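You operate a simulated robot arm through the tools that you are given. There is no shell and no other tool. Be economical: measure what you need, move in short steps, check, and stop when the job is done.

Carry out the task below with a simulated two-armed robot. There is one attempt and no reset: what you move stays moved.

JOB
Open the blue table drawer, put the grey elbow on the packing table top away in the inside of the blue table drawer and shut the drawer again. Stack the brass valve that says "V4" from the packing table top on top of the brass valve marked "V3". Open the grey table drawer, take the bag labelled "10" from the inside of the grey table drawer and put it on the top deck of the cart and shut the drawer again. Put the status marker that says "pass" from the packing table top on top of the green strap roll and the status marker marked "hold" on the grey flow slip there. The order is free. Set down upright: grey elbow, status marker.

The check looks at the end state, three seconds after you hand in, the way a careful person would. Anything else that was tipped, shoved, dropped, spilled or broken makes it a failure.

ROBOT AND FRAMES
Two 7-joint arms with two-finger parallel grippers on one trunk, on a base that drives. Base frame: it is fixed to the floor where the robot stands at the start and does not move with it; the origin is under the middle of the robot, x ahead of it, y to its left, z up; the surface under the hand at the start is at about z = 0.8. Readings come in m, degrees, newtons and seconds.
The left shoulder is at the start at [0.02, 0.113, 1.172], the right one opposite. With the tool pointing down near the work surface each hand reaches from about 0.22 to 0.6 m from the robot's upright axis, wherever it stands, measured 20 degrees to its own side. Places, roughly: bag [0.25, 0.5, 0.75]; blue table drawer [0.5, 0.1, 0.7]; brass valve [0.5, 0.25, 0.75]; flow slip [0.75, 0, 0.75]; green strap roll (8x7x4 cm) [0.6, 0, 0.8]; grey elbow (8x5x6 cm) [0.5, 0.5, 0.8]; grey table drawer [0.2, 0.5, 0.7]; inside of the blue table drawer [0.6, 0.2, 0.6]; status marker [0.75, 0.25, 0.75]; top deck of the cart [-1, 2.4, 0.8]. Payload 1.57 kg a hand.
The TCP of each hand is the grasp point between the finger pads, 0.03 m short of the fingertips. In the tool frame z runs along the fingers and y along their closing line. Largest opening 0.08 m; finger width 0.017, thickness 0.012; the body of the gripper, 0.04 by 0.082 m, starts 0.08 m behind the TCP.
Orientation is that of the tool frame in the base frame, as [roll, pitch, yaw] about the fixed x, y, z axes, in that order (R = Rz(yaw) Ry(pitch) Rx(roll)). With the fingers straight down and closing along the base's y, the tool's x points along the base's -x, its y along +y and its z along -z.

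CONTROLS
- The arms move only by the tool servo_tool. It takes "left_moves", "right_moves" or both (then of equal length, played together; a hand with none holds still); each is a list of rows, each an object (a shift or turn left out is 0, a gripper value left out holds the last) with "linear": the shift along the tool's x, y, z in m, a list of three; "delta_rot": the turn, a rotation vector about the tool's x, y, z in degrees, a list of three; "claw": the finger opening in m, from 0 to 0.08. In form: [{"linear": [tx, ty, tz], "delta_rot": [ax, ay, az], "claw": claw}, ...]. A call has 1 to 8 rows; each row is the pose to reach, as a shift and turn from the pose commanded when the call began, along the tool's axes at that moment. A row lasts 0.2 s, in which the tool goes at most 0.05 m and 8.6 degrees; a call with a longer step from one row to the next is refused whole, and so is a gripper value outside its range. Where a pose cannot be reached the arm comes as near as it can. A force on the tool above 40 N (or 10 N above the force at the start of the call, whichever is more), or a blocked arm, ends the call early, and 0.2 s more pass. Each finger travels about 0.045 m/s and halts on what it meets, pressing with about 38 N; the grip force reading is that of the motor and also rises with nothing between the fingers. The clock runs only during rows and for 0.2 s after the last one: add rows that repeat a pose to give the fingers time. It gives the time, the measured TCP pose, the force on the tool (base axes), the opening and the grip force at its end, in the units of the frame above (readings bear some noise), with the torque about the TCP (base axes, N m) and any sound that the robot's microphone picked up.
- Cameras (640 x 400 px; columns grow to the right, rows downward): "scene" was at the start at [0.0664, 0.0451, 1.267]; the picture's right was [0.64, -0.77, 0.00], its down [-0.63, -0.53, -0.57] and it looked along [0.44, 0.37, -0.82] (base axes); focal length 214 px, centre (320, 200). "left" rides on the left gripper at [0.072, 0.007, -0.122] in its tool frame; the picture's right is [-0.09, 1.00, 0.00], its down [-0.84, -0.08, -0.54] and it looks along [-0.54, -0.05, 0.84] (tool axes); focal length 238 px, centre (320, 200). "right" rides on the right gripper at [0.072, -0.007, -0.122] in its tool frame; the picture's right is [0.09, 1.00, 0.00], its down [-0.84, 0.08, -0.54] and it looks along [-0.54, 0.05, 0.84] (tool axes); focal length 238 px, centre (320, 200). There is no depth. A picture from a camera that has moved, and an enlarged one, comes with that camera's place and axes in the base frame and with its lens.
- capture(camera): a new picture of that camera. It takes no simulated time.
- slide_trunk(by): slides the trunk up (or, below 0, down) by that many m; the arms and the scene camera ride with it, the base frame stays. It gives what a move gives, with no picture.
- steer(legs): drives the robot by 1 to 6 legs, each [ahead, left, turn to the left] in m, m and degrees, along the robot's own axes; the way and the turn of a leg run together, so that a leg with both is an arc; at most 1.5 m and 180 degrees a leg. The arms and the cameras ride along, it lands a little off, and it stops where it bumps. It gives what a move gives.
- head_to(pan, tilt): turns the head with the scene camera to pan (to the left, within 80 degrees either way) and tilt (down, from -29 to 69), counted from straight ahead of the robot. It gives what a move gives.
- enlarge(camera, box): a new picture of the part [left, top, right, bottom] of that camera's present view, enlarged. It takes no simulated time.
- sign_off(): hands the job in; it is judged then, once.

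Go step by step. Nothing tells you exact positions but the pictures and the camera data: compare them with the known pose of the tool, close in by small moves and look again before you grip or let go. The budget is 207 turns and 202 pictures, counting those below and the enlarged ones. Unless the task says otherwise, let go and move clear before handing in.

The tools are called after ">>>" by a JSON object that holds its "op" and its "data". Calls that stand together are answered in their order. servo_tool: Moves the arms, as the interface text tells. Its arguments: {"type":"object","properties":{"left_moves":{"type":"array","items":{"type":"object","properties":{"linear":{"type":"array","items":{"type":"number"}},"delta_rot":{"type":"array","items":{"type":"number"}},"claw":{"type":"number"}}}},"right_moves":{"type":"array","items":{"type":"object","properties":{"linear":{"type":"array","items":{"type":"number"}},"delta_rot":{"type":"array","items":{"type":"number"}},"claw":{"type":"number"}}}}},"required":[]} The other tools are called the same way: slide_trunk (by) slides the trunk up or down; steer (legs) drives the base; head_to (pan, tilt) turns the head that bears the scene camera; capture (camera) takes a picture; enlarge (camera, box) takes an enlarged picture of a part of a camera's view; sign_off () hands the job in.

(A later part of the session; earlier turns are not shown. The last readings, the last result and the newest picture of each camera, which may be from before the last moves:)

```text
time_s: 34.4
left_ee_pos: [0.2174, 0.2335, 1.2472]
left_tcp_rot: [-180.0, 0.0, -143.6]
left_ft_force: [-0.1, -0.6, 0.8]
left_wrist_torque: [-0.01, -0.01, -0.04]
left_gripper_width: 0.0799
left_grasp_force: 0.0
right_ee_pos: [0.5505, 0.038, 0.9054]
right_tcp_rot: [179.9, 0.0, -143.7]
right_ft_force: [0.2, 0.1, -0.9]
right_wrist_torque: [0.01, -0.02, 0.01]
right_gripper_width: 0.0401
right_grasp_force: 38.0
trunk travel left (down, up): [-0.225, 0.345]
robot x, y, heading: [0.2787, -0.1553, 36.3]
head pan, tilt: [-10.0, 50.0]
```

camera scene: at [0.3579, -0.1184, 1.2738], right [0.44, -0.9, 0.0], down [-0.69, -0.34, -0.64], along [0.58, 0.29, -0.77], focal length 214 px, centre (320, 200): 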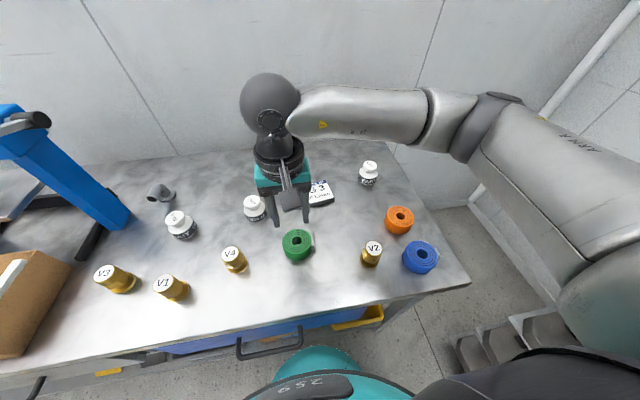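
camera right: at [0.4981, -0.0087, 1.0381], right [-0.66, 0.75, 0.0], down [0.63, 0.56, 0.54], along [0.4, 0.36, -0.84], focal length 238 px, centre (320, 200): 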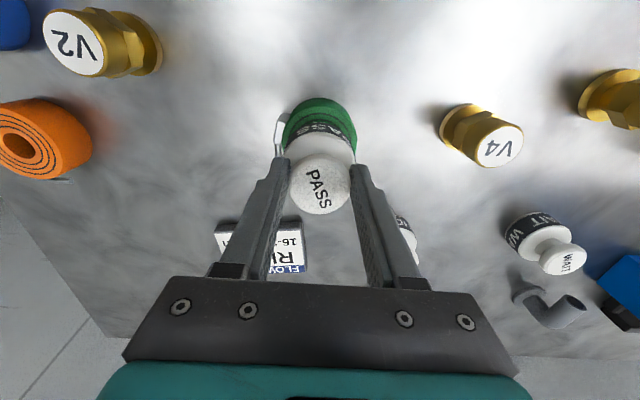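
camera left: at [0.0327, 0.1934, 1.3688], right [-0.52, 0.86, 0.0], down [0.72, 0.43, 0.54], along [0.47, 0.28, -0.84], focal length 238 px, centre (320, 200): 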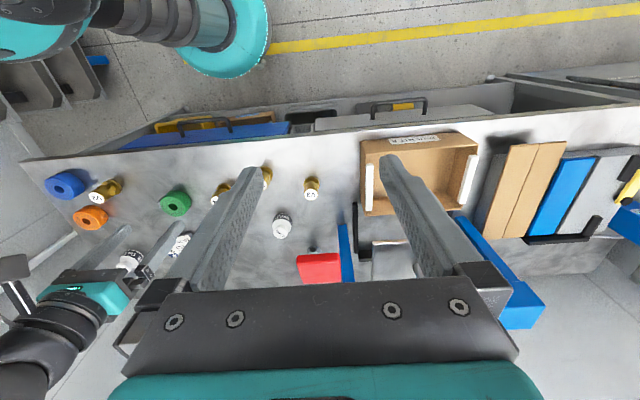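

>>> {"op": "servo_tool", "data": {"right_moves": [{"linear": [0, 0, 0.002]}, {"linear": [0, 0, 0.004]}]}}

>>> {"op": "enlarge", "data": {"camera": "scene", "box": [265, 200, 335, 250]}}

```text
time_s: 35.0
left_ee_pos: [0.2167, 0.2324, 1.2463]
left_tcp_rot: [-180.0, 0.1, -143.7]
left_ft_force: [0.3, -0.4, 0.4]
left_wrist_torque: [0.0, 0.05, -0.02]
left_gripper_width: 0.08
left_grasp_force: 0.0
right_ee_pos: [0.5509, 0.0378, 0.9029]
right_tcp_rot: [179.8, 0.2, -143.7]
right_ft_force: [0.1, -3.4, 17.3]
right_wrist_torque: [-0.25, -0.14, -0.02]
right_gripper_width: 0.0401
right_grasp_force: 37.6
trunk travel left (down, up): [-0.225, 0.345]
robot x, y, heading: [0.2781, -0.1592, 36.4]
head pan, tilt: [-10.0, 50.0]
```

```text
8.00 times, centred on (300, 225) of scene
camera zoom: at [0.3571, -0.1192, 1.2742], right [0.44, -0.9, 0.0], down [-0.69, -0.34, -0.64], along [0.58, 0.29, -0.77], focal length 1716 px, centre (480, 0)
```

zoom: 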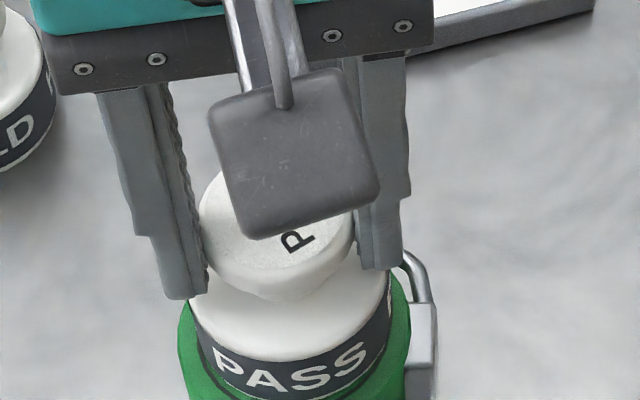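

Contact felt. Ease off, open, and rise.

>>> {"op": "servo_tool", "data": {"right_moves": [{"linear": [0, 0, -0.001]}, {"linear": [0, 0, -0.001], "claw": 0.05}, {"linear": [0, 0, -0.001], "claw": 0.064}, {"linear": [0, 0, -0.001], "claw": 0.064}, {"linear": [0, 0, -0.03], "claw": 0.064}, {"linear": [0, 0, -0.07], "claw": 0.08}, {"linear": [0, 0, -0.11], "claw": 0.08}]}}

>>> {"op": "capture", "data": {"camera": "right"}}

>>> {"op": "enlarge", "data": {"camera": "scene", "box": [230, 170, 370, 270]}}

```text
time_s: 36.6
left_ee_pos: [0.2169, 0.2342, 1.2454]
left_tcp_rot: [180.0, 0.1, -143.6]
left_ft_force: [-0.3, 0.4, 0.9]
left_wrist_torque: [0.0, 0.02, 0.01]
left_gripper_width: 0.0799
left_grasp_force: 0.0
right_ee_pos: [0.5504, 0.0397, 1.0107]
right_tcp_rot: [179.9, -0.1, -143.6]
right_ft_force: [0.6, 1.2, -0.9]
right_wrist_torque: [-0.02, -0.02, 0.0]
right_gripper_width: 0.0799
right_grasp_force: 0.1
trunk travel left (down, up): [-0.225, 0.345]
robot x, y, heading: [0.2788, -0.1569, 36.4]
head pan, tilt: [-10.0, 50.0]
```

```text
165 pictures are left
camera right: at [0.4974, -0.0095, 1.132], right [-0.66, 0.75, 0.0], down [0.63, 0.56, 0.54], along [0.4, 0.36, -0.84], focal length 238 px, centre (320, 200)
```

right: 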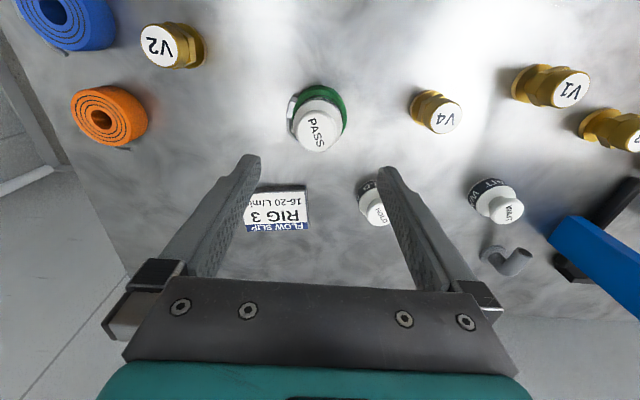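

```text
4.00 times, centred on (300, 220) of scene
camera zoom: at [0.3575, -0.1182, 1.2739], right [0.44, -0.9, 0.0], down [-0.69, -0.34, -0.64], along [0.58, 0.29, -0.77], focal length 858 px, centre (400, 120)
```

zoom: 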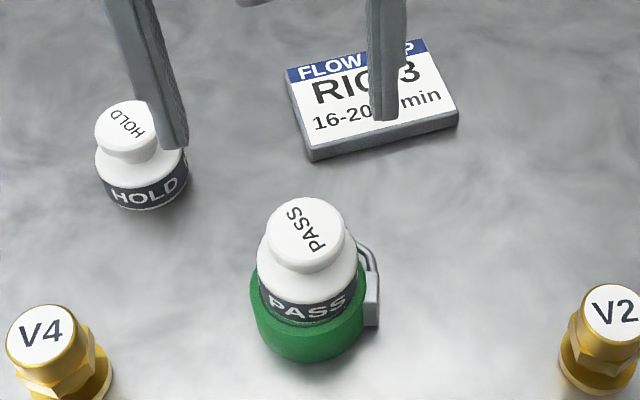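

PASS stands upright on the green roll. Next, HOLD: move above it.

>>> {"op": "servo_tool", "data": {"right_moves": [{"linear": [-0.03, 0.025, 0.0]}, {"linear": [-0.06, 0.05, 0.02]}, {"linear": [-0.09, 0.075, 0.04]}, {"linear": [-0.1145, 0.098, 0.06]}, {"linear": [-0.1145, 0.098, 0.06]}]}}

>>> {"op": "capture", "data": {"camera": "right"}}

```text
time_s: 37.8
left_ee_pos: [0.2167, 0.2342, 1.2465]
left_tcp_rot: [180.0, 0.1, -143.7]
left_ft_force: [0.1, 0.5, -0.3]
left_wrist_torque: [-0.03, 0.04, 0.0]
left_gripper_width: 0.0798
left_grasp_force: 0.1
right_ee_pos: [0.5849, 0.1858, 0.9504]
right_tcp_rot: [179.8, 0.0, -143.7]
right_ft_force: [0.8, 0.2, -0.8]
right_wrist_torque: [-0.03, -0.01, -0.02]
right_gripper_width: 0.0797
right_grasp_force: 0.0
trunk travel left (down, up): [-0.225, 0.345]
robot x, y, heading: [0.2803, -0.155, 36.3]
head pan, tilt: [-10.0, 50.0]
```

```text
163 pictures are left
camera right: at [0.5308, 0.1377, 1.071], right [-0.67, 0.75, 0.0], down [0.63, 0.56, 0.54], along [0.4, 0.36, -0.84], focal length 238 px, centre (320, 200)
```

right: 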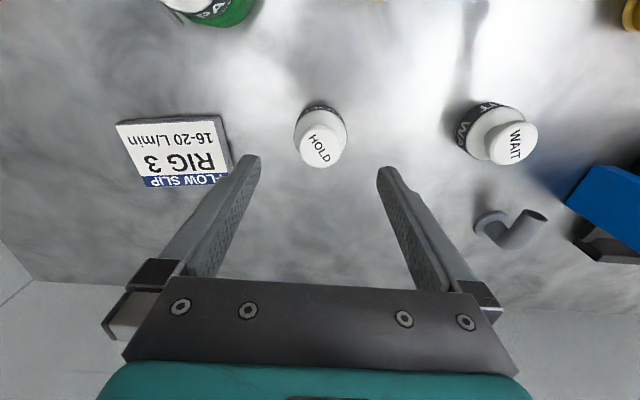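

>>> {"op": "servo_tool", "data": {"right_moves": [{"linear": [-0.005, 0.0035, 0.03]}, {"linear": [-0.005, 0.0035, 0.06]}, {"linear": [-0.005, 0.0035, 0.082]}, {"linear": [-0.005, 0.0035, 0.082]}]}}

>>> {"op": "capture", "data": {"camera": "right"}}

>>> {"op": "enlarge", "data": {"camera": "scene", "box": [200, 160, 300, 223]}}

```text
time_s: 38.8
left_ee_pos: [0.2171, 0.2328, 1.2467]
left_tcp_rot: [-180.0, 0.1, -143.5]
left_ft_force: [0.6, -1.4, 0.0]
left_wrist_torque: [0.0, 0.02, -0.02]
left_gripper_width: 0.0801
left_grasp_force: 0.1
right_ee_pos: [0.5871, 0.1906, 0.8691]
right_tcp_rot: [179.9, 0.1, -143.6]
right_ft_force: [-0.2, -0.1, -0.9]
right_wrist_torque: [0.02, 0.01, 0.01]
right_gripper_width: 0.0804
right_grasp_force: 0.0
trunk travel left (down, up): [-0.225, 0.345]
robot x, y, heading: [0.2787, -0.1531, 36.5]
head pan, tilt: [-10.0, 50.0]
```

```text
162 pictures are left
camera right: at [0.5338, 0.1424, 0.9902], right [-0.66, 0.75, 0.0], down [0.63, 0.56, 0.54], along [0.41, 0.36, -0.84], focal length 238 px, centre (320, 200)
```

right: 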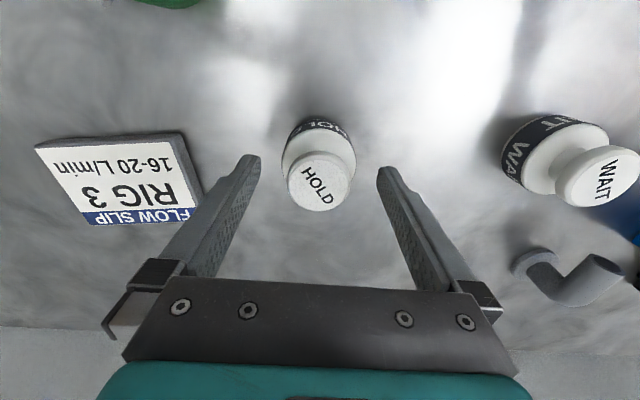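

```text
6.35 times, centred on (250, 192) of scene
camera zoom: at [0.3577, -0.1182, 1.2739], right [0.44, -0.9, 0.0], down [-0.69, -0.34, -0.64], along [0.58, 0.29, -0.77], focal length 1362 px, centre (764, 254)
```

zoom: 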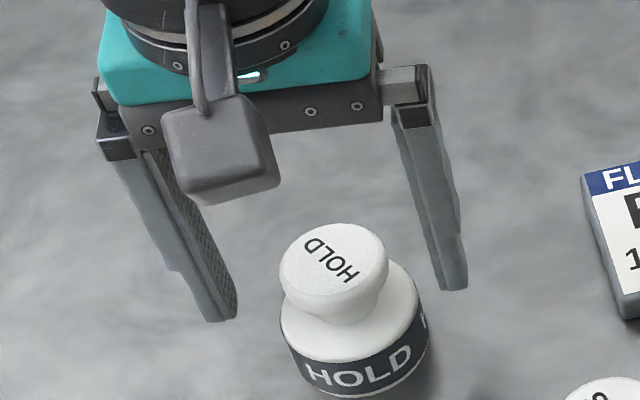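

>>> {"op": "servo_tool", "data": {"right_moves": [{"linear": [0.003, 0, 0], "claw": 0.065}, {"linear": [0.003, 0, 0], "claw": 0.05}, {"linear": [0.003, 0, 0], "claw": 0.035}, {"linear": [0.003, 0, 0], "claw": 0.02}, {"linear": [0.003, 0, 0], "claw": 0.02}, {"linear": [0.003, 0, 0], "claw": 0.02}, {"linear": [0.003, 0, 0], "claw": 0.02}]}}

>>> {"op": "servo_tool", "data": {"right_moves": [{"linear": [0, 0, -0.008]}, {"linear": [0, 0, -0.02]}, {"linear": [0, 0, -0.04]}, {"linear": [0, 0, -0.065]}]}}

>>> {"op": "capture", "data": {"camera": "right"}}

>>> {"op": "enlarge", "data": {"camera": "scene", "box": [200, 150, 360, 250]}}

```text
time_s: 40.4
left_ee_pos: [0.2164, 0.2341, 1.2467]
left_tcp_rot: [-180.0, 0.1, -143.6]
left_ft_force: [0.1, 0.0, 0.1]
left_wrist_torque: [0.02, 0.02, 0.02]
left_gripper_width: 0.0798
left_grasp_force: 0.0
right_ee_pos: [0.5846, 0.1877, 0.8688]
right_tcp_rot: [179.8, 0.1, -143.5]
right_ft_force: [-0.8, 1.1, -0.1]
right_wrist_torque: [-0.02, 0.04, -0.01]
right_gripper_width: 0.0403
right_grasp_force: 38.3
trunk travel left (down, up): [-0.225, 0.345]
robot x, y, heading: [0.2797, -0.1599, 36.4]
head pan, tilt: [-10.0, 50.0]
```

```text
time_s: 41.4
left_ee_pos: [0.2164, 0.2334, 1.2451]
left_tcp_rot: [179.9, 0.1, -143.5]
left_ft_force: [0.4, -0.2, -0.1]
left_wrist_torque: [0.01, 0.01, -0.02]
left_gripper_width: 0.0797
left_grasp_force: 0.2
right_ee_pos: [0.5834, 0.188, 0.934]
right_tcp_rot: [179.8, -0.1, -143.6]
right_ft_force: [-0.1, 0.0, -0.7]
right_wrist_torque: [0.0, -0.03, 0.04]
right_gripper_width: 0.0401
right_grasp_force: 38.2
trunk travel left (down, up): [-0.225, 0.345]
robot x, y, heading: [0.2783, -0.1593, 36.3]
head pan, tilt: [-10.0, 50.0]
```

```text
160 pictures are left
camera right: at [0.5301, 0.1408, 1.0561], right [-0.66, 0.75, 0.0], down [0.63, 0.56, 0.54], along [0.41, 0.36, -0.84], focal length 238 px, centre (320, 200)
```

right: 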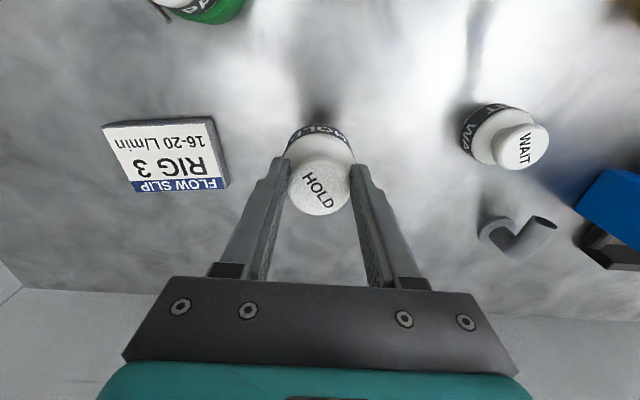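

```text
4.00 times, centred on (280, 200) of scene
camera zoom: at [0.3576, -0.1182, 1.2739], right [0.44, -0.9, 0.0], down [-0.69, -0.34, -0.64], along [0.58, 0.29, -0.77], focal length 858 px, centre (480, 200)
```

zoom: 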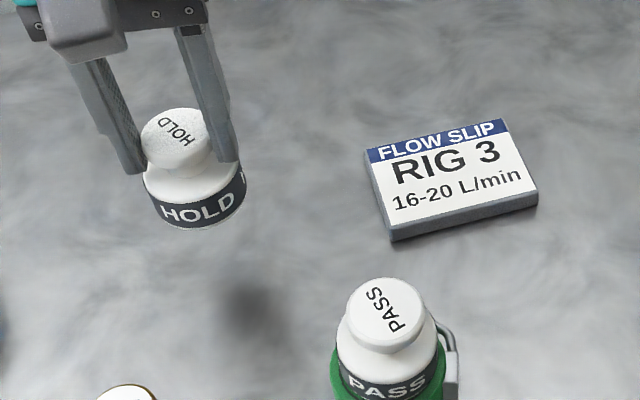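

>>> {"op": "servo_tool", "data": {"right_moves": [{"linear": [-0.01, -0.04, -0.015]}, {"linear": [-0.021, -0.08, -0.015]}, {"linear": [-0.032, -0.12, -0.015]}, {"linear": [-0.043, -0.163, -0.015]}, {"linear": [-0.043, -0.163, 0.02]}, {"linear": [-0.043, -0.163, 0.033]}, {"linear": [-0.043, -0.163, 0.033]}]}}

>>> {"op": "capture", "data": {"camera": "right"}}

>>> {"op": "enlarge", "data": {"camera": "scene", "box": [260, 150, 360, 213]}}

```text
time_s: 43.0
left_ee_pos: [0.2174, 0.2339, 1.2455]
left_tcp_rot: [180.0, 0.1, -143.6]
left_ft_force: [0.2, -0.5, -0.7]
left_wrist_torque: [0.01, 0.0, 0.03]
left_gripper_width: 0.08
left_grasp_force: 0.1
right_ee_pos: [0.716, 0.0834, 0.9011]
right_tcp_rot: [179.9, 0.1, -143.6]
right_ft_force: [1.2, -0.5, -0.4]
right_wrist_torque: [0.03, 0.01, -0.01]
right_gripper_width: 0.0402
right_grasp_force: 38.1
trunk travel left (down, up): [-0.225, 0.345]
robot x, y, heading: [0.2799, -0.1571, 36.5]
head pan, tilt: [-10.0, 50.0]
```

```text
158 pictures are left
camera right: at [0.6617, 0.0351, 1.0215], right [-0.66, 0.75, 0.0], down [0.63, 0.56, 0.54], along [0.41, 0.36, -0.84], focal length 238 px, centre (320, 200)
```

right: 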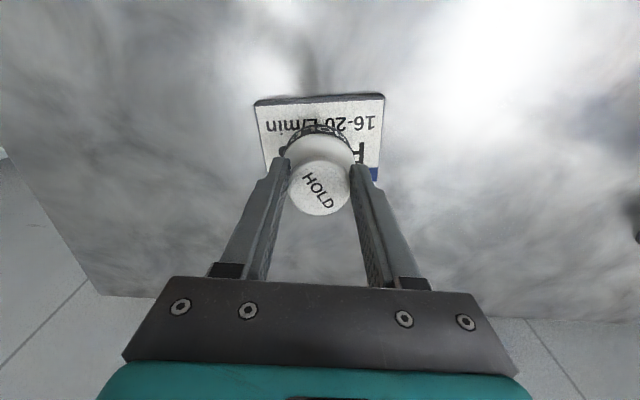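

```text
6.35 times, centred on (310, 182) of scene
camera zoom: at [0.3577, -0.1182, 1.2739], right [0.44, -0.9, 0.0], down [-0.69, -0.34, -0.64], along [0.58, 0.29, -0.77], focal length 1362 px, centre (384, 318)
```

zoom: 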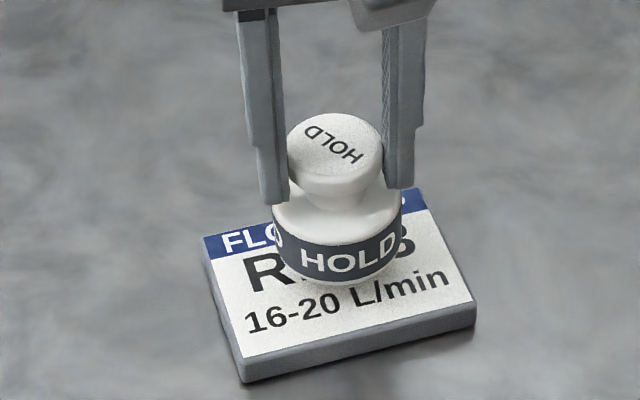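

>>> {"op": "servo_tool", "data": {"right_moves": [{"linear": [0, 0, 0.005]}, {"linear": [0, 0, 0.011]}, {"linear": [0, 0, 0.014]}]}}

>>> {"op": "servo_tool", "data": {"right_moves": [{"linear": [0, 0, 0.0015]}, {"linear": [0, 0, 0.003]}]}}

>>> {"op": "enlarge", "data": {"camera": "scene", "box": [260, 150, 360, 213]}}

```text
time_s: 43.8
left_ee_pos: [0.2173, 0.2339, 1.2457]
left_tcp_rot: [-180.0, 0.2, -143.6]
left_ft_force: [0.1, 0.8, -0.5]
left_wrist_torque: [-0.01, 0.01, 0.01]
left_gripper_width: 0.08
left_grasp_force: 0.0
right_ee_pos: [0.7142, 0.082, 0.8863]
right_tcp_rot: [179.9, 0.0, -143.6]
right_ft_force: [-1.0, -1.1, -1.3]
right_wrist_torque: [-0.02, 0.01, -0.01]
right_gripper_width: 0.0402
right_grasp_force: 37.9
trunk travel left (down, up): [-0.225, 0.345]
robot x, y, heading: [0.2814, -0.1603, 36.3]
head pan, tilt: [-10.0, 50.0]
```

```text
time_s: 44.4
left_ee_pos: [0.2161, 0.2335, 1.246]
left_tcp_rot: [180.0, 0.2, -143.6]
left_ft_force: [0.1, -0.5, -0.6]
left_wrist_torque: [0.0, 0.0, 0.02]
left_gripper_width: 0.0801
left_grasp_force: 0.0
right_ee_pos: [0.7147, 0.0831, 0.8848]
right_tcp_rot: [179.8, 0.0, -143.6]
right_ft_force: [-0.4, -1.3, 3.2]
right_wrist_torque: [-0.04, -0.02, -0.01]
right_gripper_width: 0.0399
right_grasp_force: 37.7
trunk travel left (down, up): [-0.225, 0.345]
robot x, y, heading: [0.2809, -0.1572, 36.3]
head pan, tilt: [-10.0, 50.0]
```

```text
6.35 times, centred on (310, 182) of scene
camera zoom: at [0.3574, -0.1185, 1.2739], right [0.44, -0.9, 0.0], down [-0.69, -0.34, -0.64], along [0.58, 0.29, -0.77], focal length 1362 px, centre (384, 318)
```

zoom: 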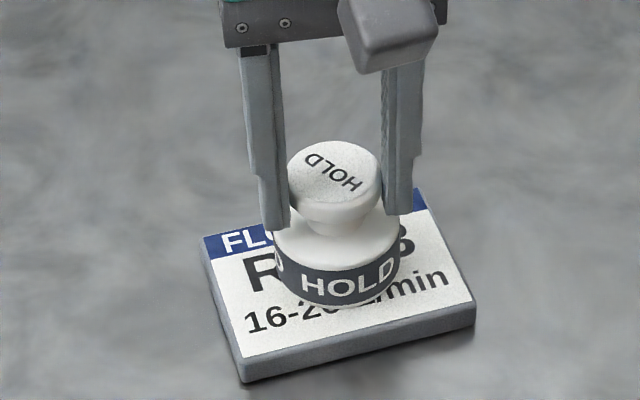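

Contact felt (3 N). Release and rise.

>>> {"op": "servo_tool", "data": {"right_moves": [{"linear": [0, 0, 0.0005], "claw": 0.045}, {"linear": [0, 0, 0], "claw": 0.064}, {"linear": [0, 0, 0], "claw": 0.064}, {"linear": [0, 0, -0.03], "claw": 0.064}, {"linear": [0, 0, -0.07], "claw": 0.08}, {"linear": [0, 0, -0.11], "claw": 0.08}, {"linear": [0, 0, -0.15], "claw": 0.08}]}}

>>> {"op": "capture", "data": {"camera": "right"}}

>>> {"op": "capture", "data": {"camera": "scene"}}

```text
time_s: 46.0
left_ee_pos: [0.216, 0.2335, 1.2465]
left_tcp_rot: [-180.0, 0.1, -143.6]
left_ft_force: [-0.1, 0.0, 0.2]
left_wrist_torque: [-0.02, 0.02, 0.0]
left_gripper_width: 0.0799
left_grasp_force: 0.0
right_ee_pos: [0.717, 0.0807, 1.035]
right_tcp_rot: [179.8, -0.1, -143.6]
right_ft_force: [-0.5, 0.6, -0.2]
right_wrist_torque: [0.02, 0.0, 0.0]
right_gripper_width: 0.0804
right_grasp_force: 0.1
trunk travel left (down, up): [-0.225, 0.345]
robot x, y, heading: [0.2807, -0.1555, 36.2]
head pan, tilt: [-10.0, 50.0]
```

```text
155 pictures are left
camera right: at [0.6631, 0.0331, 1.1549], right [-0.66, 0.75, 0.0], down [0.63, 0.56, 0.54], along [0.4, 0.36, -0.84], focal length 238 px, centre (320, 200)
```

right: 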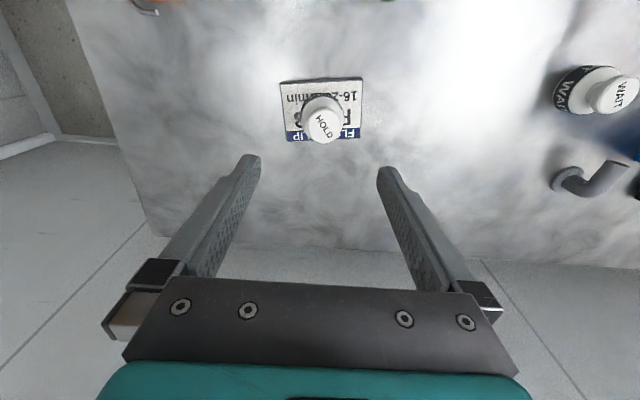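

```text
154 pictures are left
camera scene: at [0.3574, -0.1182, 1.2739], right [0.44, -0.9, 0.0], down [-0.69, -0.34, -0.64], along [0.58, 0.29, -0.77], focal length 214 px, centre (320, 200)
```

scene: 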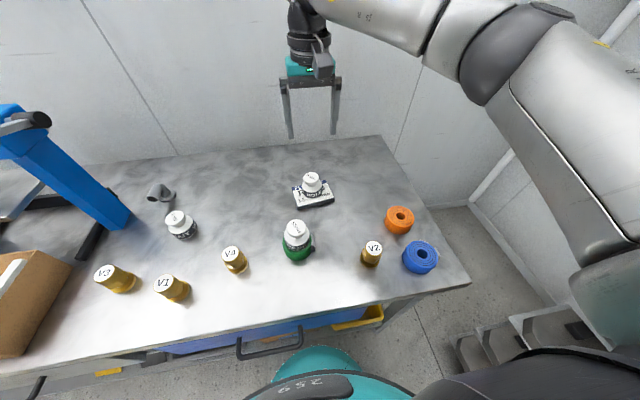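

HOLD is on the slip. Now the V4 stack: I look at the press lever relative to V3 first.

>>> {"op": "head_to", "data": {"pan": 45, "tilt": 40}}

>>> {"op": "capture", "data": {"camera": "scene"}}

>>> {"op": "capture", "data": {"camera": "left"}}

```text
time_s: 47.3
left_ee_pos: [0.2167, 0.2339, 1.2456]
left_tcp_rot: [180.0, 0.1, -143.7]
left_ft_force: [-0.3, 0.0, -0.6]
left_wrist_torque: [0.04, 0.02, -0.01]
left_gripper_width: 0.0798
left_grasp_force: 0.0
right_ee_pos: [0.716, 0.082, 1.0324]
right_tcp_rot: [179.9, 0.0, -143.6]
right_ft_force: [1.7, -0.5, 0.4]
right_wrist_torque: [0.0, 0.01, 0.03]
right_gripper_width: 0.0797
right_grasp_force: 0.0
trunk travel left (down, up): [-0.225, 0.345]
robot x, y, heading: [0.2819, -0.1578, 36.2]
head pan, tilt: [45.0, 40.0]
```

```text
153 pictures are left
camera scene: at [0.3015, -0.0684, 1.288], right [0.99, -0.15, 0.0], down [-0.1, -0.64, -0.77], along [0.12, 0.76, -0.64], focal length 214 px, centre (320, 200)
```

scene: 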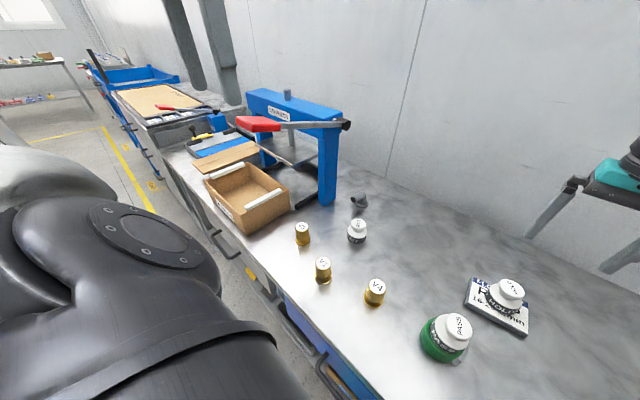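

```text
152 pictures are left
camera left: at [0.1546, 0.197, 1.3689], right [-0.52, 0.86, 0.0], down [0.72, 0.43, 0.54], along [0.47, 0.28, -0.84], focal length 238 px, centre (320, 200)
```

left: 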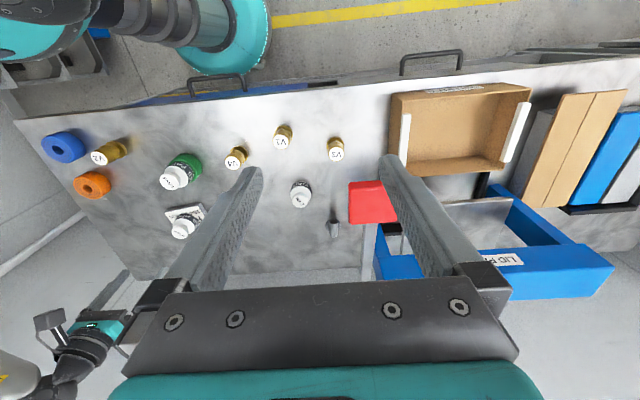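

The lever bar and red handle sit at z≈1.15 just left of V3, so I'll hold V4 with fingers closing along the table depth and the hand leaning right. First move over near V4 while turning the wrist.

>>> {"op": "servo_tool", "data": {"right_moves": [{"linear": [0.023, 0.017, 0], "delta_rot": [0, 0, 8]}, {"linear": [0.046, 0.033, 0], "delta_rot": [0, 0, 16]}, {"linear": [0.069, 0.05, 0], "delta_rot": [0, 0, 24]}, {"linear": [0.092, 0.066, 0], "delta_rot": [0, 0, 32]}, {"linear": [0.115, 0.083, 0], "delta_rot": [0, 0, 40]}, {"linear": [0.138, 0.1, 0], "delta_rot": [0, 0, 48]}, {"linear": [0.161, 0.116, 0], "delta_rot": [0, 0, 56]}, {"linear": [0.183, 0.133, 0], "delta_rot": [0, 0, 64]}]}}

>>> {"op": "head_to", "data": {"pan": 10, "tilt": 45}}

>>> {"op": "capture", "data": {"camera": "scene"}}

```text
time_s: 49.1
left_ee_pos: [0.2163, 0.2348, 1.2454]
left_tcp_rot: [-180.0, 0.2, -143.7]
left_ft_force: [-0.5, -0.3, -0.7]
left_wrist_torque: [0.04, 0.03, 0.02]
left_gripper_width: 0.08
left_grasp_force: 0.0
right_ee_pos: [0.4874, 0.0807, 1.0339]
right_tcp_rot: [179.9, 0.0, 152.2]
right_ft_force: [0.3, -0.2, -0.2]
right_wrist_torque: [0.0, 0.02, -0.03]
right_gripper_width: 0.08
right_grasp_force: 0.1
trunk travel left (down, up): [-0.225, 0.345]
robot x, y, heading: [0.2815, -0.1578, 36.3]
head pan, tilt: [45.0, 40.0]
```

```text
time_s: 50.1
left_ee_pos: [0.2149, 0.2335, 1.2466]
left_tcp_rot: [-179.9, 0.1, -143.7]
left_ft_force: [-0.4, -0.4, -0.5]
left_wrist_torque: [0.01, -0.02, 0.0]
left_gripper_width: 0.0801
left_grasp_force: 0.0
right_ee_pos: [0.4884, 0.0821, 1.0339]
right_tcp_rot: [179.9, -0.1, 152.5]
right_ft_force: [0.0, -0.1, -1.2]
right_wrist_torque: [-0.02, 0.02, -0.04]
right_gripper_width: 0.0801
right_grasp_force: 0.0
trunk travel left (down, up): [-0.225, 0.345]
robot x, y, heading: [0.278, -0.1569, 36.4]
head pan, tilt: [10.0, 45.0]
```

```text
151 pictures are left
camera scene: at [0.3447, -0.0935, 1.2808], right [0.72, -0.69, 0.0], down [-0.49, -0.51, -0.71], along [0.49, 0.51, -0.71], focal length 214 px, centre (320, 200)
```

scene: 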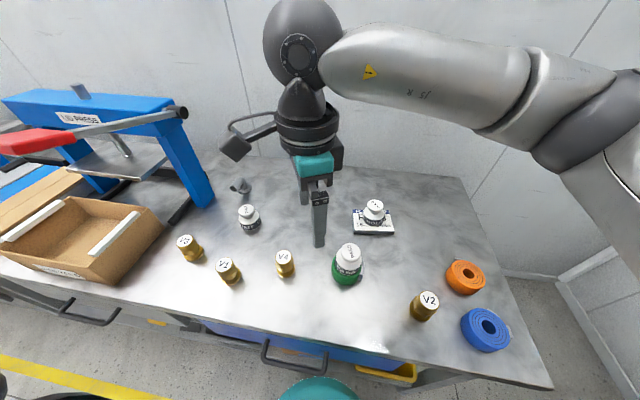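

>>> {"op": "servo_tool", "data": {"right_moves": [{"delta_rot": [0, 0, 8.5]}, {"delta_rot": [0, 0, 17]}, {"delta_rot": [0, 0, 25.7]}]}}

>>> {"op": "servo_tool", "data": {"right_moves": [{"delta_rot": [0, 8, 0]}, {"delta_rot": [0, 16, 0]}, {"delta_rot": [0, 24, 0]}, {"delta_rot": [0, 30, 0]}, {"delta_rot": [0, 35, 0]}, {"delta_rot": [0, 35, 0]}]}}

>>> {"op": "capture", "data": {"camera": "scene"}}

>>> {"op": "capture", "data": {"camera": "right"}}

```text
refused: row 3 steps farther than a row can; nothing moved
```

```text
time_s: 51.5
left_ee_pos: [0.2152, 0.2346, 1.246]
left_tcp_rot: [-180.0, 0.1, -143.7]
left_ft_force: [-0.2, -0.3, -0.7]
left_wrist_torque: [-0.01, 0.01, -0.04]
left_gripper_width: 0.08
left_grasp_force: 0.0
right_ee_pos: [0.4886, 0.0803, 1.0343]
right_tcp_rot: [179.9, -35.2, 152.4]
right_ft_force: [0.5, -0.2, -0.9]
right_wrist_torque: [0.0, 0.0, -0.02]
right_gripper_width: 0.0798
right_grasp_force: 0.1
trunk travel left (down, up): [-0.225, 0.345]
robot x, y, heading: [0.2733, -0.1582, 36.4]
head pan, tilt: [10.0, 45.0]
```

```text
150 pictures are left
camera scene: at [0.3447, -0.0935, 1.2808], right [0.72, -0.69, 0.0], down [-0.49, -0.51, -0.71], along [0.49, 0.51, -0.71], focal length 214 px, centre (320, 200)
```

scene: 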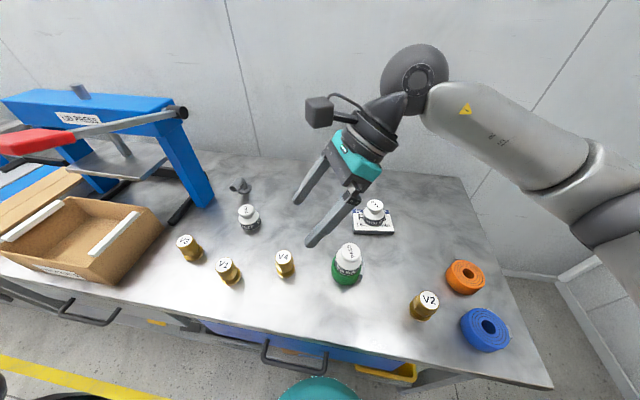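

```text
149 pictures are left
camera right: at [0.4962, 0.0701, 1.1749], right [0.4, 0.92, 0.05], down [0.92, -0.39, -0.04], along [-0.01, 0.07, -1.0], focal length 238 px, centre (320, 200)
```

right: 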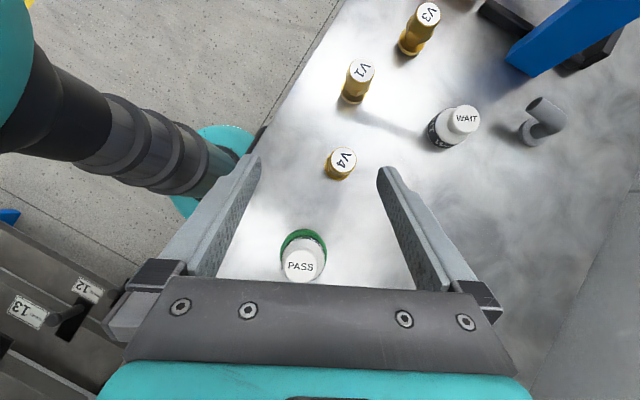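

The hand now leans right and back, which clears the lever and PASS well, so I keep this tilt. Move to 10 cm short of V4 along the finger direction.

>>> {"op": "servo_tool", "data": {"right_moves": [{"linear": [-0.02, 0.011, 0.02]}, {"linear": [-0.04, 0.022, 0.045]}, {"linear": [-0.06, 0.032, 0.07]}, {"linear": [-0.06, 0.032, 0.09]}, {"linear": [-0.06, 0.032, 0.09]}]}}

>>> {"op": "capture", "data": {"camera": "right"}}

>>> {"op": "enlarge", "data": {"camera": "scene", "box": [220, 180, 380, 280]}}

```text
time_s: 52.7
left_ee_pos: [0.2172, 0.2334, 1.2458]
left_tcp_rot: [180.0, 0.1, -143.6]
left_ft_force: [0.4, 0.9, 0.7]
left_wrist_torque: [0.01, -0.01, 0.02]
left_gripper_width: 0.08
left_grasp_force: 0.1
right_ee_pos: [0.5026, 0.1116, 0.9244]
right_tcp_rot: [180.0, -35.1, 152.5]
right_ft_force: [-0.4, -0.4, -0.2]
right_wrist_torque: [0.02, -0.01, 0.01]
right_gripper_width: 0.0801
right_grasp_force: 0.1
trunk travel left (down, up): [-0.225, 0.345]
robot x, y, heading: [0.2797, -0.1572, 36.5]
head pan, tilt: [10.0, 45.0]
```

```text
148 pictures are left
camera right: at [0.5101, 0.1008, 1.0654], right [0.4, 0.92, 0.05], down [0.92, -0.39, -0.04], along [-0.01, 0.06, -1.0], focal length 238 px, centre (320, 200)
```

right: 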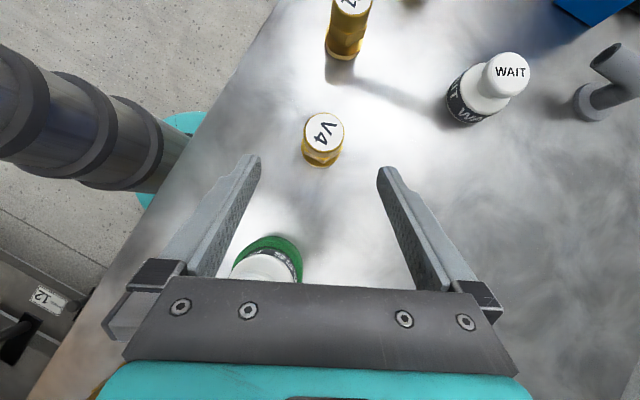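

```text
4.00 times, centred on (300, 230) of scene
camera zoom: at [0.3448, -0.0936, 1.2808], right [0.72, -0.69, 0.0], down [-0.49, -0.51, -0.71], along [0.49, 0.51, -0.71], focal length 858 px, centre (400, 80)
```

zoom: 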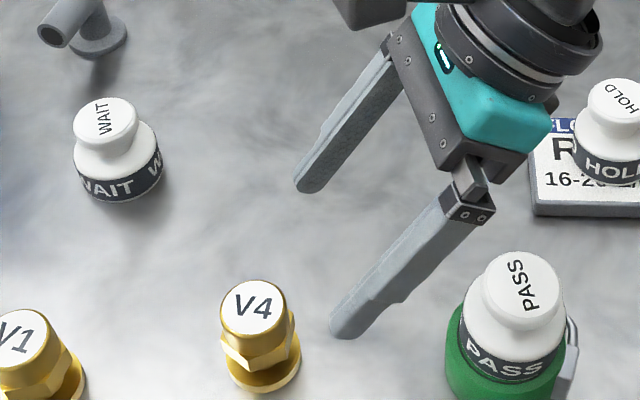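

V4 is exactly on the hand's line, 97 mm ahead. Advance and grip.

>>> {"op": "servo_tool", "data": {"right_moves": [{"linear": [0, 0.0017, 0.03]}, {"linear": [0, 0.0017, 0.06]}, {"linear": [0, 0.0017, 0.085]}, {"linear": [0, 0.0017, 0.097]}, {"linear": [0, 0.0017, 0.097]}]}}

>>> {"op": "capture", "data": {"camera": "right"}}

>>> {"op": "enlarge", "data": {"camera": "scene", "box": [220, 180, 380, 280]}}

```text
time_s: 53.9
left_ee_pos: [0.2161, 0.2332, 1.2467]
left_tcp_rot: [180.0, 0.2, -143.6]
left_ft_force: [-0.2, -0.6, -0.3]
left_wrist_torque: [0.01, 0.03, 0.01]
left_gripper_width: 0.0799
left_grasp_force: 0.1
right_ee_pos: [0.4527, 0.1389, 0.8461]
right_tcp_rot: [179.9, -35.1, 152.4]
right_ft_force: [0.6, -0.3, 0.5]
right_wrist_torque: [0.03, 0.03, -0.02]
right_gripper_width: 0.0799
right_grasp_force: 0.0
trunk travel left (down, up): [-0.225, 0.345]
robot x, y, heading: [0.2797, -0.1577, 36.6]
head pan, tilt: [10.0, 45.0]
```

```text
146 pictures are left
camera right: at [0.4611, 0.1279, 0.9863], right [0.4, 0.92, 0.05], down [0.92, -0.39, -0.04], along [-0.01, 0.06, -1.0], focal length 238 px, centre (320, 200)
```

right: 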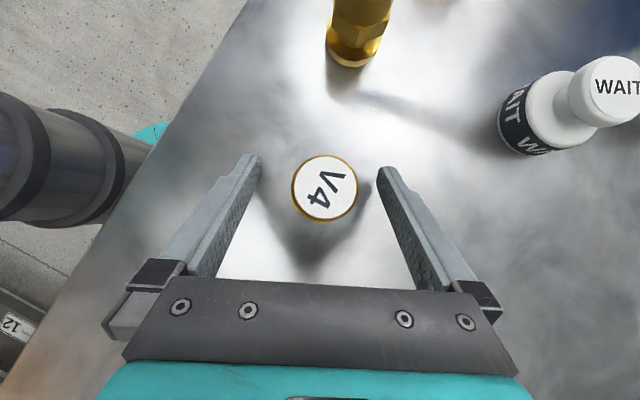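

```text
4.00 times, centred on (300, 230) of scene
camera zoom: at [0.3448, -0.0936, 1.2808], right [0.72, -0.69, 0.0], down [-0.49, -0.51, -0.71], along [0.49, 0.51, -0.71], focal length 858 px, centre (400, 80)
```

zoom: 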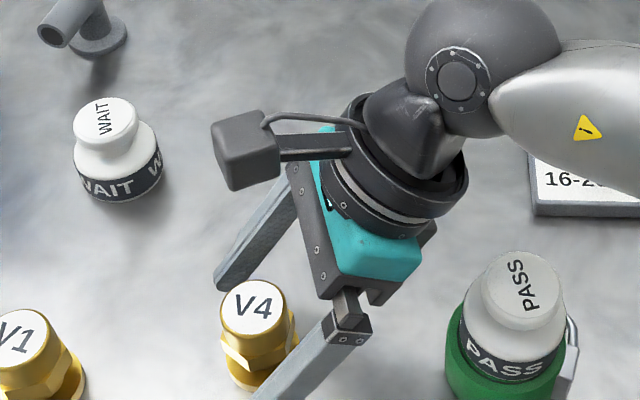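

>>> {"op": "servo_tool", "data": {"right_moves": [{"claw": 0.065}, {"claw": 0.05}, {"claw": 0.035}, {"claw": 0.02}, {"claw": 0.02}, {"claw": 0.02}, {"claw": 0.02}]}}

>>> {"op": "capture", "data": {"camera": "right"}}

```text
time_s: 55.5
left_ee_pos: [0.2157, 0.233, 1.2456]
left_tcp_rot: [180.0, 0.1, -143.6]
left_ft_force: [0.3, 0.3, -0.6]
left_wrist_torque: [0.02, 0.02, 0.02]
left_gripper_width: 0.0801
left_grasp_force: 0.0
right_ee_pos: [0.4532, 0.1383, 0.847]
right_tcp_rot: [179.9, -35.1, 152.4]
right_ft_force: [-0.5, 0.3, 1.0]
right_wrist_torque: [-0.06, 0.06, -0.03]
right_gripper_width: 0.0368
right_grasp_force: 37.8
trunk travel left (down, up): [-0.225, 0.345]
robot x, y, heading: [0.2792, -0.1527, 36.4]
head pan, tilt: [10.0, 45.0]
```

```text
144 pictures are left
camera right: at [0.4612, 0.1279, 0.9868], right [0.4, 0.92, 0.05], down [0.92, -0.39, -0.04], along [-0.01, 0.06, -1.0], focal length 238 px, centre (320, 200)
```

right: 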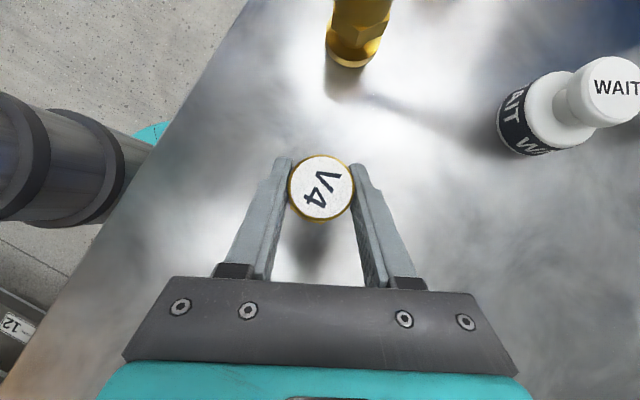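

V4 is gripped squarely. Lift straight up 85 mm, gently.

>>> {"op": "servo_tool", "data": {"right_moves": [{"linear": [0.0058, 0, -0.0082]}, {"linear": [0.0144, 0, -0.0205]}, {"linear": [0.0288, 0, -0.0409]}, {"linear": [0.0489, 0, -0.0695]}, {"linear": [0.0489, 0, -0.0695]}]}}

>>> {"op": "capture", "data": {"camera": "right"}}

>>> {"op": "capture", "data": {"camera": "scene"}}

```text
time_s: 56.7
left_ee_pos: [0.2173, 0.2342, 1.2465]
left_tcp_rot: [180.0, 0.1, -143.6]
left_ft_force: [0.2, -0.6, -0.3]
left_wrist_torque: [-0.02, -0.02, 0.0]
left_gripper_width: 0.08
left_grasp_force: 0.0
right_ee_pos: [0.4549, 0.1395, 0.9307]
right_tcp_rot: [180.0, -35.0, 152.4]
right_ft_force: [-0.2, 0.1, -2.4]
right_wrist_torque: [0.01, 0.01, 0.03]
right_gripper_width: 0.0369
right_grasp_force: 37.3
trunk travel left (down, up): [-0.225, 0.345]
robot x, y, heading: [0.2807, -0.1576, 36.4]
head pan, tilt: [10.0, 45.0]
```

```text
143 pictures are left
camera right: at [0.4621, 0.1286, 1.0714], right [0.4, 0.92, 0.05], down [0.92, -0.39, -0.04], along [-0.01, 0.06, -1.0], focal length 238 px, centre (320, 200)
```

right: 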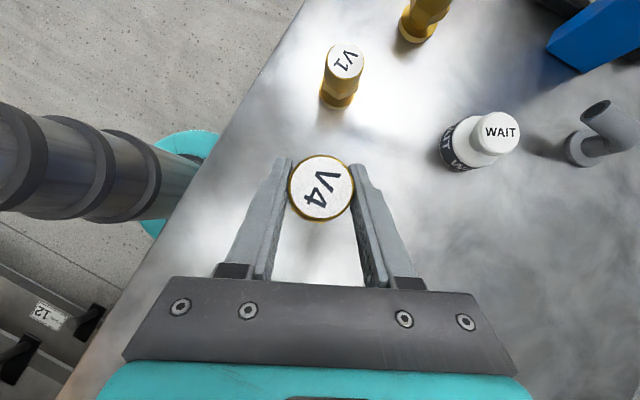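

```text
142 pictures are left
camera scene: at [0.3449, -0.0935, 1.2807], right [0.72, -0.69, 0.0], down [-0.49, -0.51, -0.71], along [0.49, 0.51, -0.71], focal length 214 px, centre (320, 200)
```

scene: 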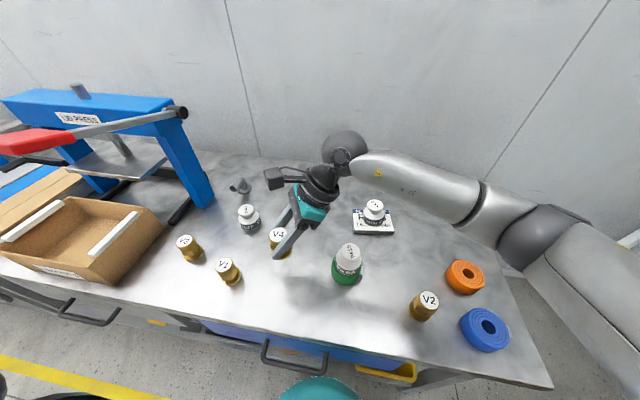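

Carry V4 70 % of the way to V3, then look down at V3 with the wrist camera.

>>> {"op": "servo_tool", "data": {"right_moves": [{"linear": [0.025, 0.014, 0.0173]}, {"linear": [0.05, 0.028, 0.0345]}, {"linear": [0.075, 0.042, 0.0518]}, {"linear": [0.1, 0.056, 0.069]}, {"linear": [0.123, 0.07, 0.0863]}, {"linear": [0.123, 0.07, 0.0863]}]}}

>>> {"op": "capture", "data": {"camera": "right"}}

>>> {"op": "enlarge", "data": {"camera": "scene", "box": [140, 190, 300, 290]}}

>>> {"op": "capture", "data": {"camera": "left"}}

```text
time_s: 58.1
left_ee_pos: [0.2171, 0.2335, 1.2457]
left_tcp_rot: [-180.0, 0.2, -143.8]
left_ft_force: [0.0, 0.1, -0.2]
left_wrist_torque: [0.01, 0.0, -0.01]
left_gripper_width: 0.0801
left_grasp_force: 0.0
right_ee_pos: [0.3531, 0.2729, 0.9329]
right_tcp_rot: [179.8, -35.0, 152.4]
right_ft_force: [0.0, -0.1, -1.9]
right_wrist_torque: [0.02, -0.01, 0.03]
right_gripper_width: 0.0371
right_grasp_force: 38.1
trunk travel left (down, up): [-0.225, 0.345]
robot x, y, heading: [0.2781, -0.1594, 36.5]
head pan, tilt: [10.0, 45.0]
```

```text
141 pictures are left
camera right: at [0.3597, 0.2615, 1.0729], right [0.4, 0.92, 0.05], down [0.92, -0.39, -0.04], along [-0.01, 0.06, -1.0], focal length 238 px, centre (320, 200)
```

right: 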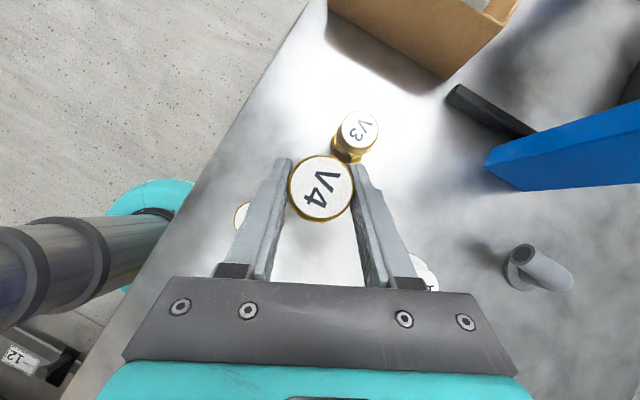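

```text
4.00 times, centred on (220, 240) of scene
camera zoom: at [0.345, -0.0936, 1.2807], right [0.72, -0.69, 0.0], down [-0.49, -0.51, -0.71], along [0.49, 0.51, -0.71], focal length 858 px, centre (720, 40)
```

zoom: 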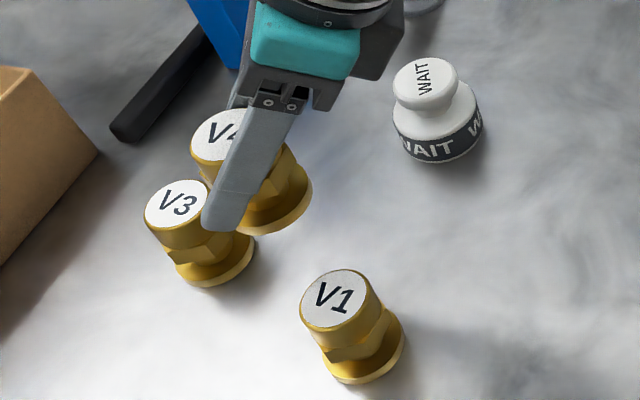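

```text
139 pictures are left
camera left: at [0.1549, 0.1971, 1.3689], right [-0.52, 0.86, 0.0], down [0.72, 0.43, 0.54], along [0.47, 0.28, -0.84], focal length 238 px, centre (320, 200)
```

left: 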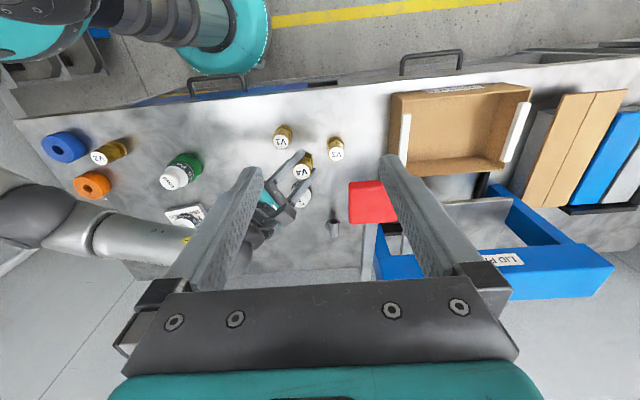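

Two cameras differ by ~6 mm on V3's place; I take an enlarged left-camera view as a third measurement, with the held V4 as reference.

>>> {"op": "enlarge", "data": {"camera": "left", "box": [260, 110, 360, 173]}}

>>> {"op": "enlarge", "data": {"camera": "right", "box": [280, 100, 400, 175]}}

```text
6.35 times, centred on (310, 142) of left
camera zoom: at [0.1549, 0.1971, 1.3689], right [-0.52, 0.86, 0.0], down [0.72, 0.43, 0.54], along [0.47, 0.28, -0.84], focal length 1513 px, centre (384, 571)
```

zoom: 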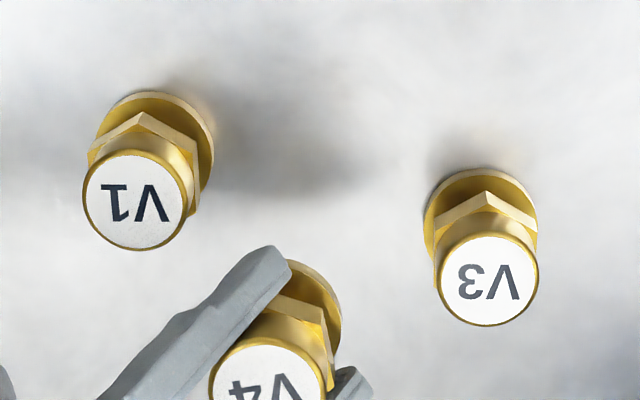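

```text
5.33 times, centred on (340, 138) of right
camera zoom: at [0.3597, 0.2615, 1.0729], right [0.4, 0.92, 0.05], down [0.92, -0.39, -0.04], along [-0.01, 0.06, -1.0], focal length 1271 px, centre (213, 533)
```

zoom: 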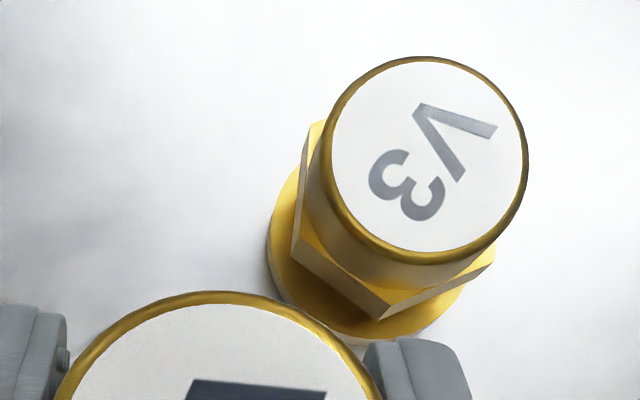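

Left and right cameras now agree on V3 at about (0.3137, 0.333). Move V4 over it, about 1 cm above.

>>> {"op": "servo_tool", "data": {"right_moves": [{"linear": [0.017, 0.012, 0.012]}, {"linear": [0.034, 0.023, 0.024]}, {"linear": [0.0514, 0.035, 0.036]}, {"linear": [0.0468, 0.035, 0.0426]}, {"linear": [0.0468, 0.035, 0.0426]}]}}

>>> {"op": "enlarge", "data": {"camera": "left", "box": [290, 110, 390, 173]}}

>>> {"op": "enlarge", "data": {"camera": "scene", "box": [140, 200, 240, 263]}}

>>> {"op": "capture", "data": {"camera": "right"}}

```text
time_s: 59.3
left_ee_pos: [0.2163, 0.2328, 1.2471]
left_tcp_rot: [179.9, 0.1, -143.6]
left_ft_force: [1.0, 0.1, -0.1]
left_wrist_torque: [0.01, -0.03, -0.03]
left_gripper_width: 0.0799
left_grasp_force: 0.1
right_ee_pos: [0.3445, 0.2905, 0.9301]
right_tcp_rot: [179.9, -35.2, 152.3]
right_ft_force: [0.0, 0.5, -3.0]
right_wrist_torque: [-0.01, 0.0, -0.02]
right_gripper_width: 0.037
right_grasp_force: 37.6
right hand out of reach, approached as far as the arm can: row 1, 2, 3, 4, 5
trunk travel left (down, up): [-0.225, 0.345]
robot x, y, heading: [0.2794, -0.1548, 36.5]
head pan, tilt: [10.0, 45.0]
```

```text
6.35 times, centred on (340, 142) of left
camera zoom: at [0.1547, 0.1972, 1.3688], right [-0.52, 0.86, 0.0], down [0.72, 0.43, 0.54], along [0.47, 0.28, -0.84], focal length 1513 px, centre (193, 571)
```

zoom: 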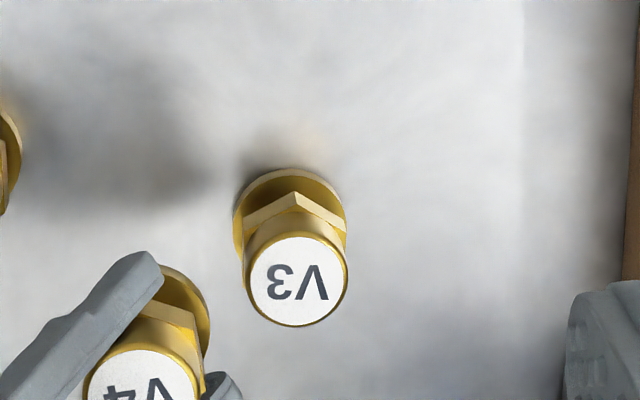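

```text
6.35 times, centred on (190, 232) of scene
camera zoom: at [0.3448, -0.0934, 1.2807], right [0.72, -0.69, 0.0], down [-0.49, -0.51, -0.71], along [0.49, 0.51, -0.71], focal length 1362 px, centre (1145, -0)
```

zoom: 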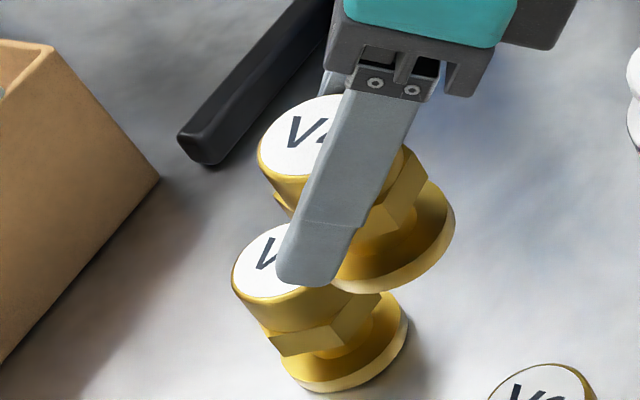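

```text
134 pictures are left
camera right: at [0.3514, 0.2798, 1.0713], right [0.4, 0.92, 0.06], down [0.92, -0.39, -0.04], along [-0.01, 0.07, -1.0], focal length 238 px, centre (320, 200)
```

right: 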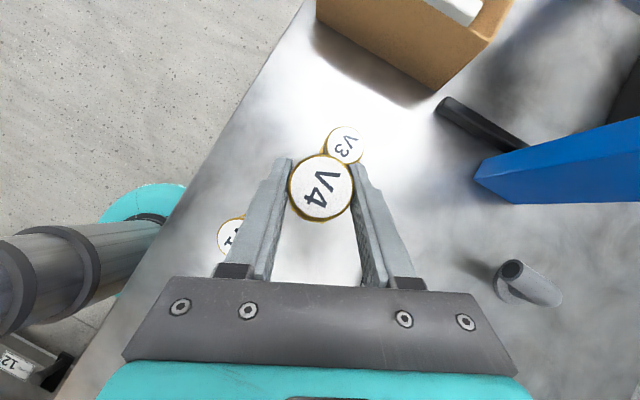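

The right arm runs out of reach so far left. I take V4 back to the right, then shift the robot left and try again.

>>> {"op": "servo_tool", "data": {"right_moves": [{"linear": [-0.0234, -0.0175, -0.0213]}, {"linear": [-0.0468, -0.035, -0.0426]}, {"linear": [-0.0468, -0.035, -0.0426]}]}}

```text
time_s: 60.1
left_ee_pos: [0.2165, 0.2335, 1.2458]
left_tcp_rot: [180.0, 0.3, -143.7]
left_ft_force: [-0.2, 0.0, 0.8]
left_wrist_torque: [0.0, 0.01, 0.03]
left_gripper_width: 0.0799
left_grasp_force: 0.1
right_ee_pos: [0.3851, 0.2321, 0.9388]
right_tcp_rot: [179.9, -35.1, 152.4]
right_ft_force: [0.1, -0.4, -2.0]
right_wrist_torque: [0.0, 0.03, -0.01]
right_gripper_width: 0.0369
right_grasp_force: 37.7
trunk travel left (down, up): [-0.225, 0.345]
robot x, y, heading: [0.28, -0.1595, 36.4]
head pan, tilt: [10.0, 45.0]
```

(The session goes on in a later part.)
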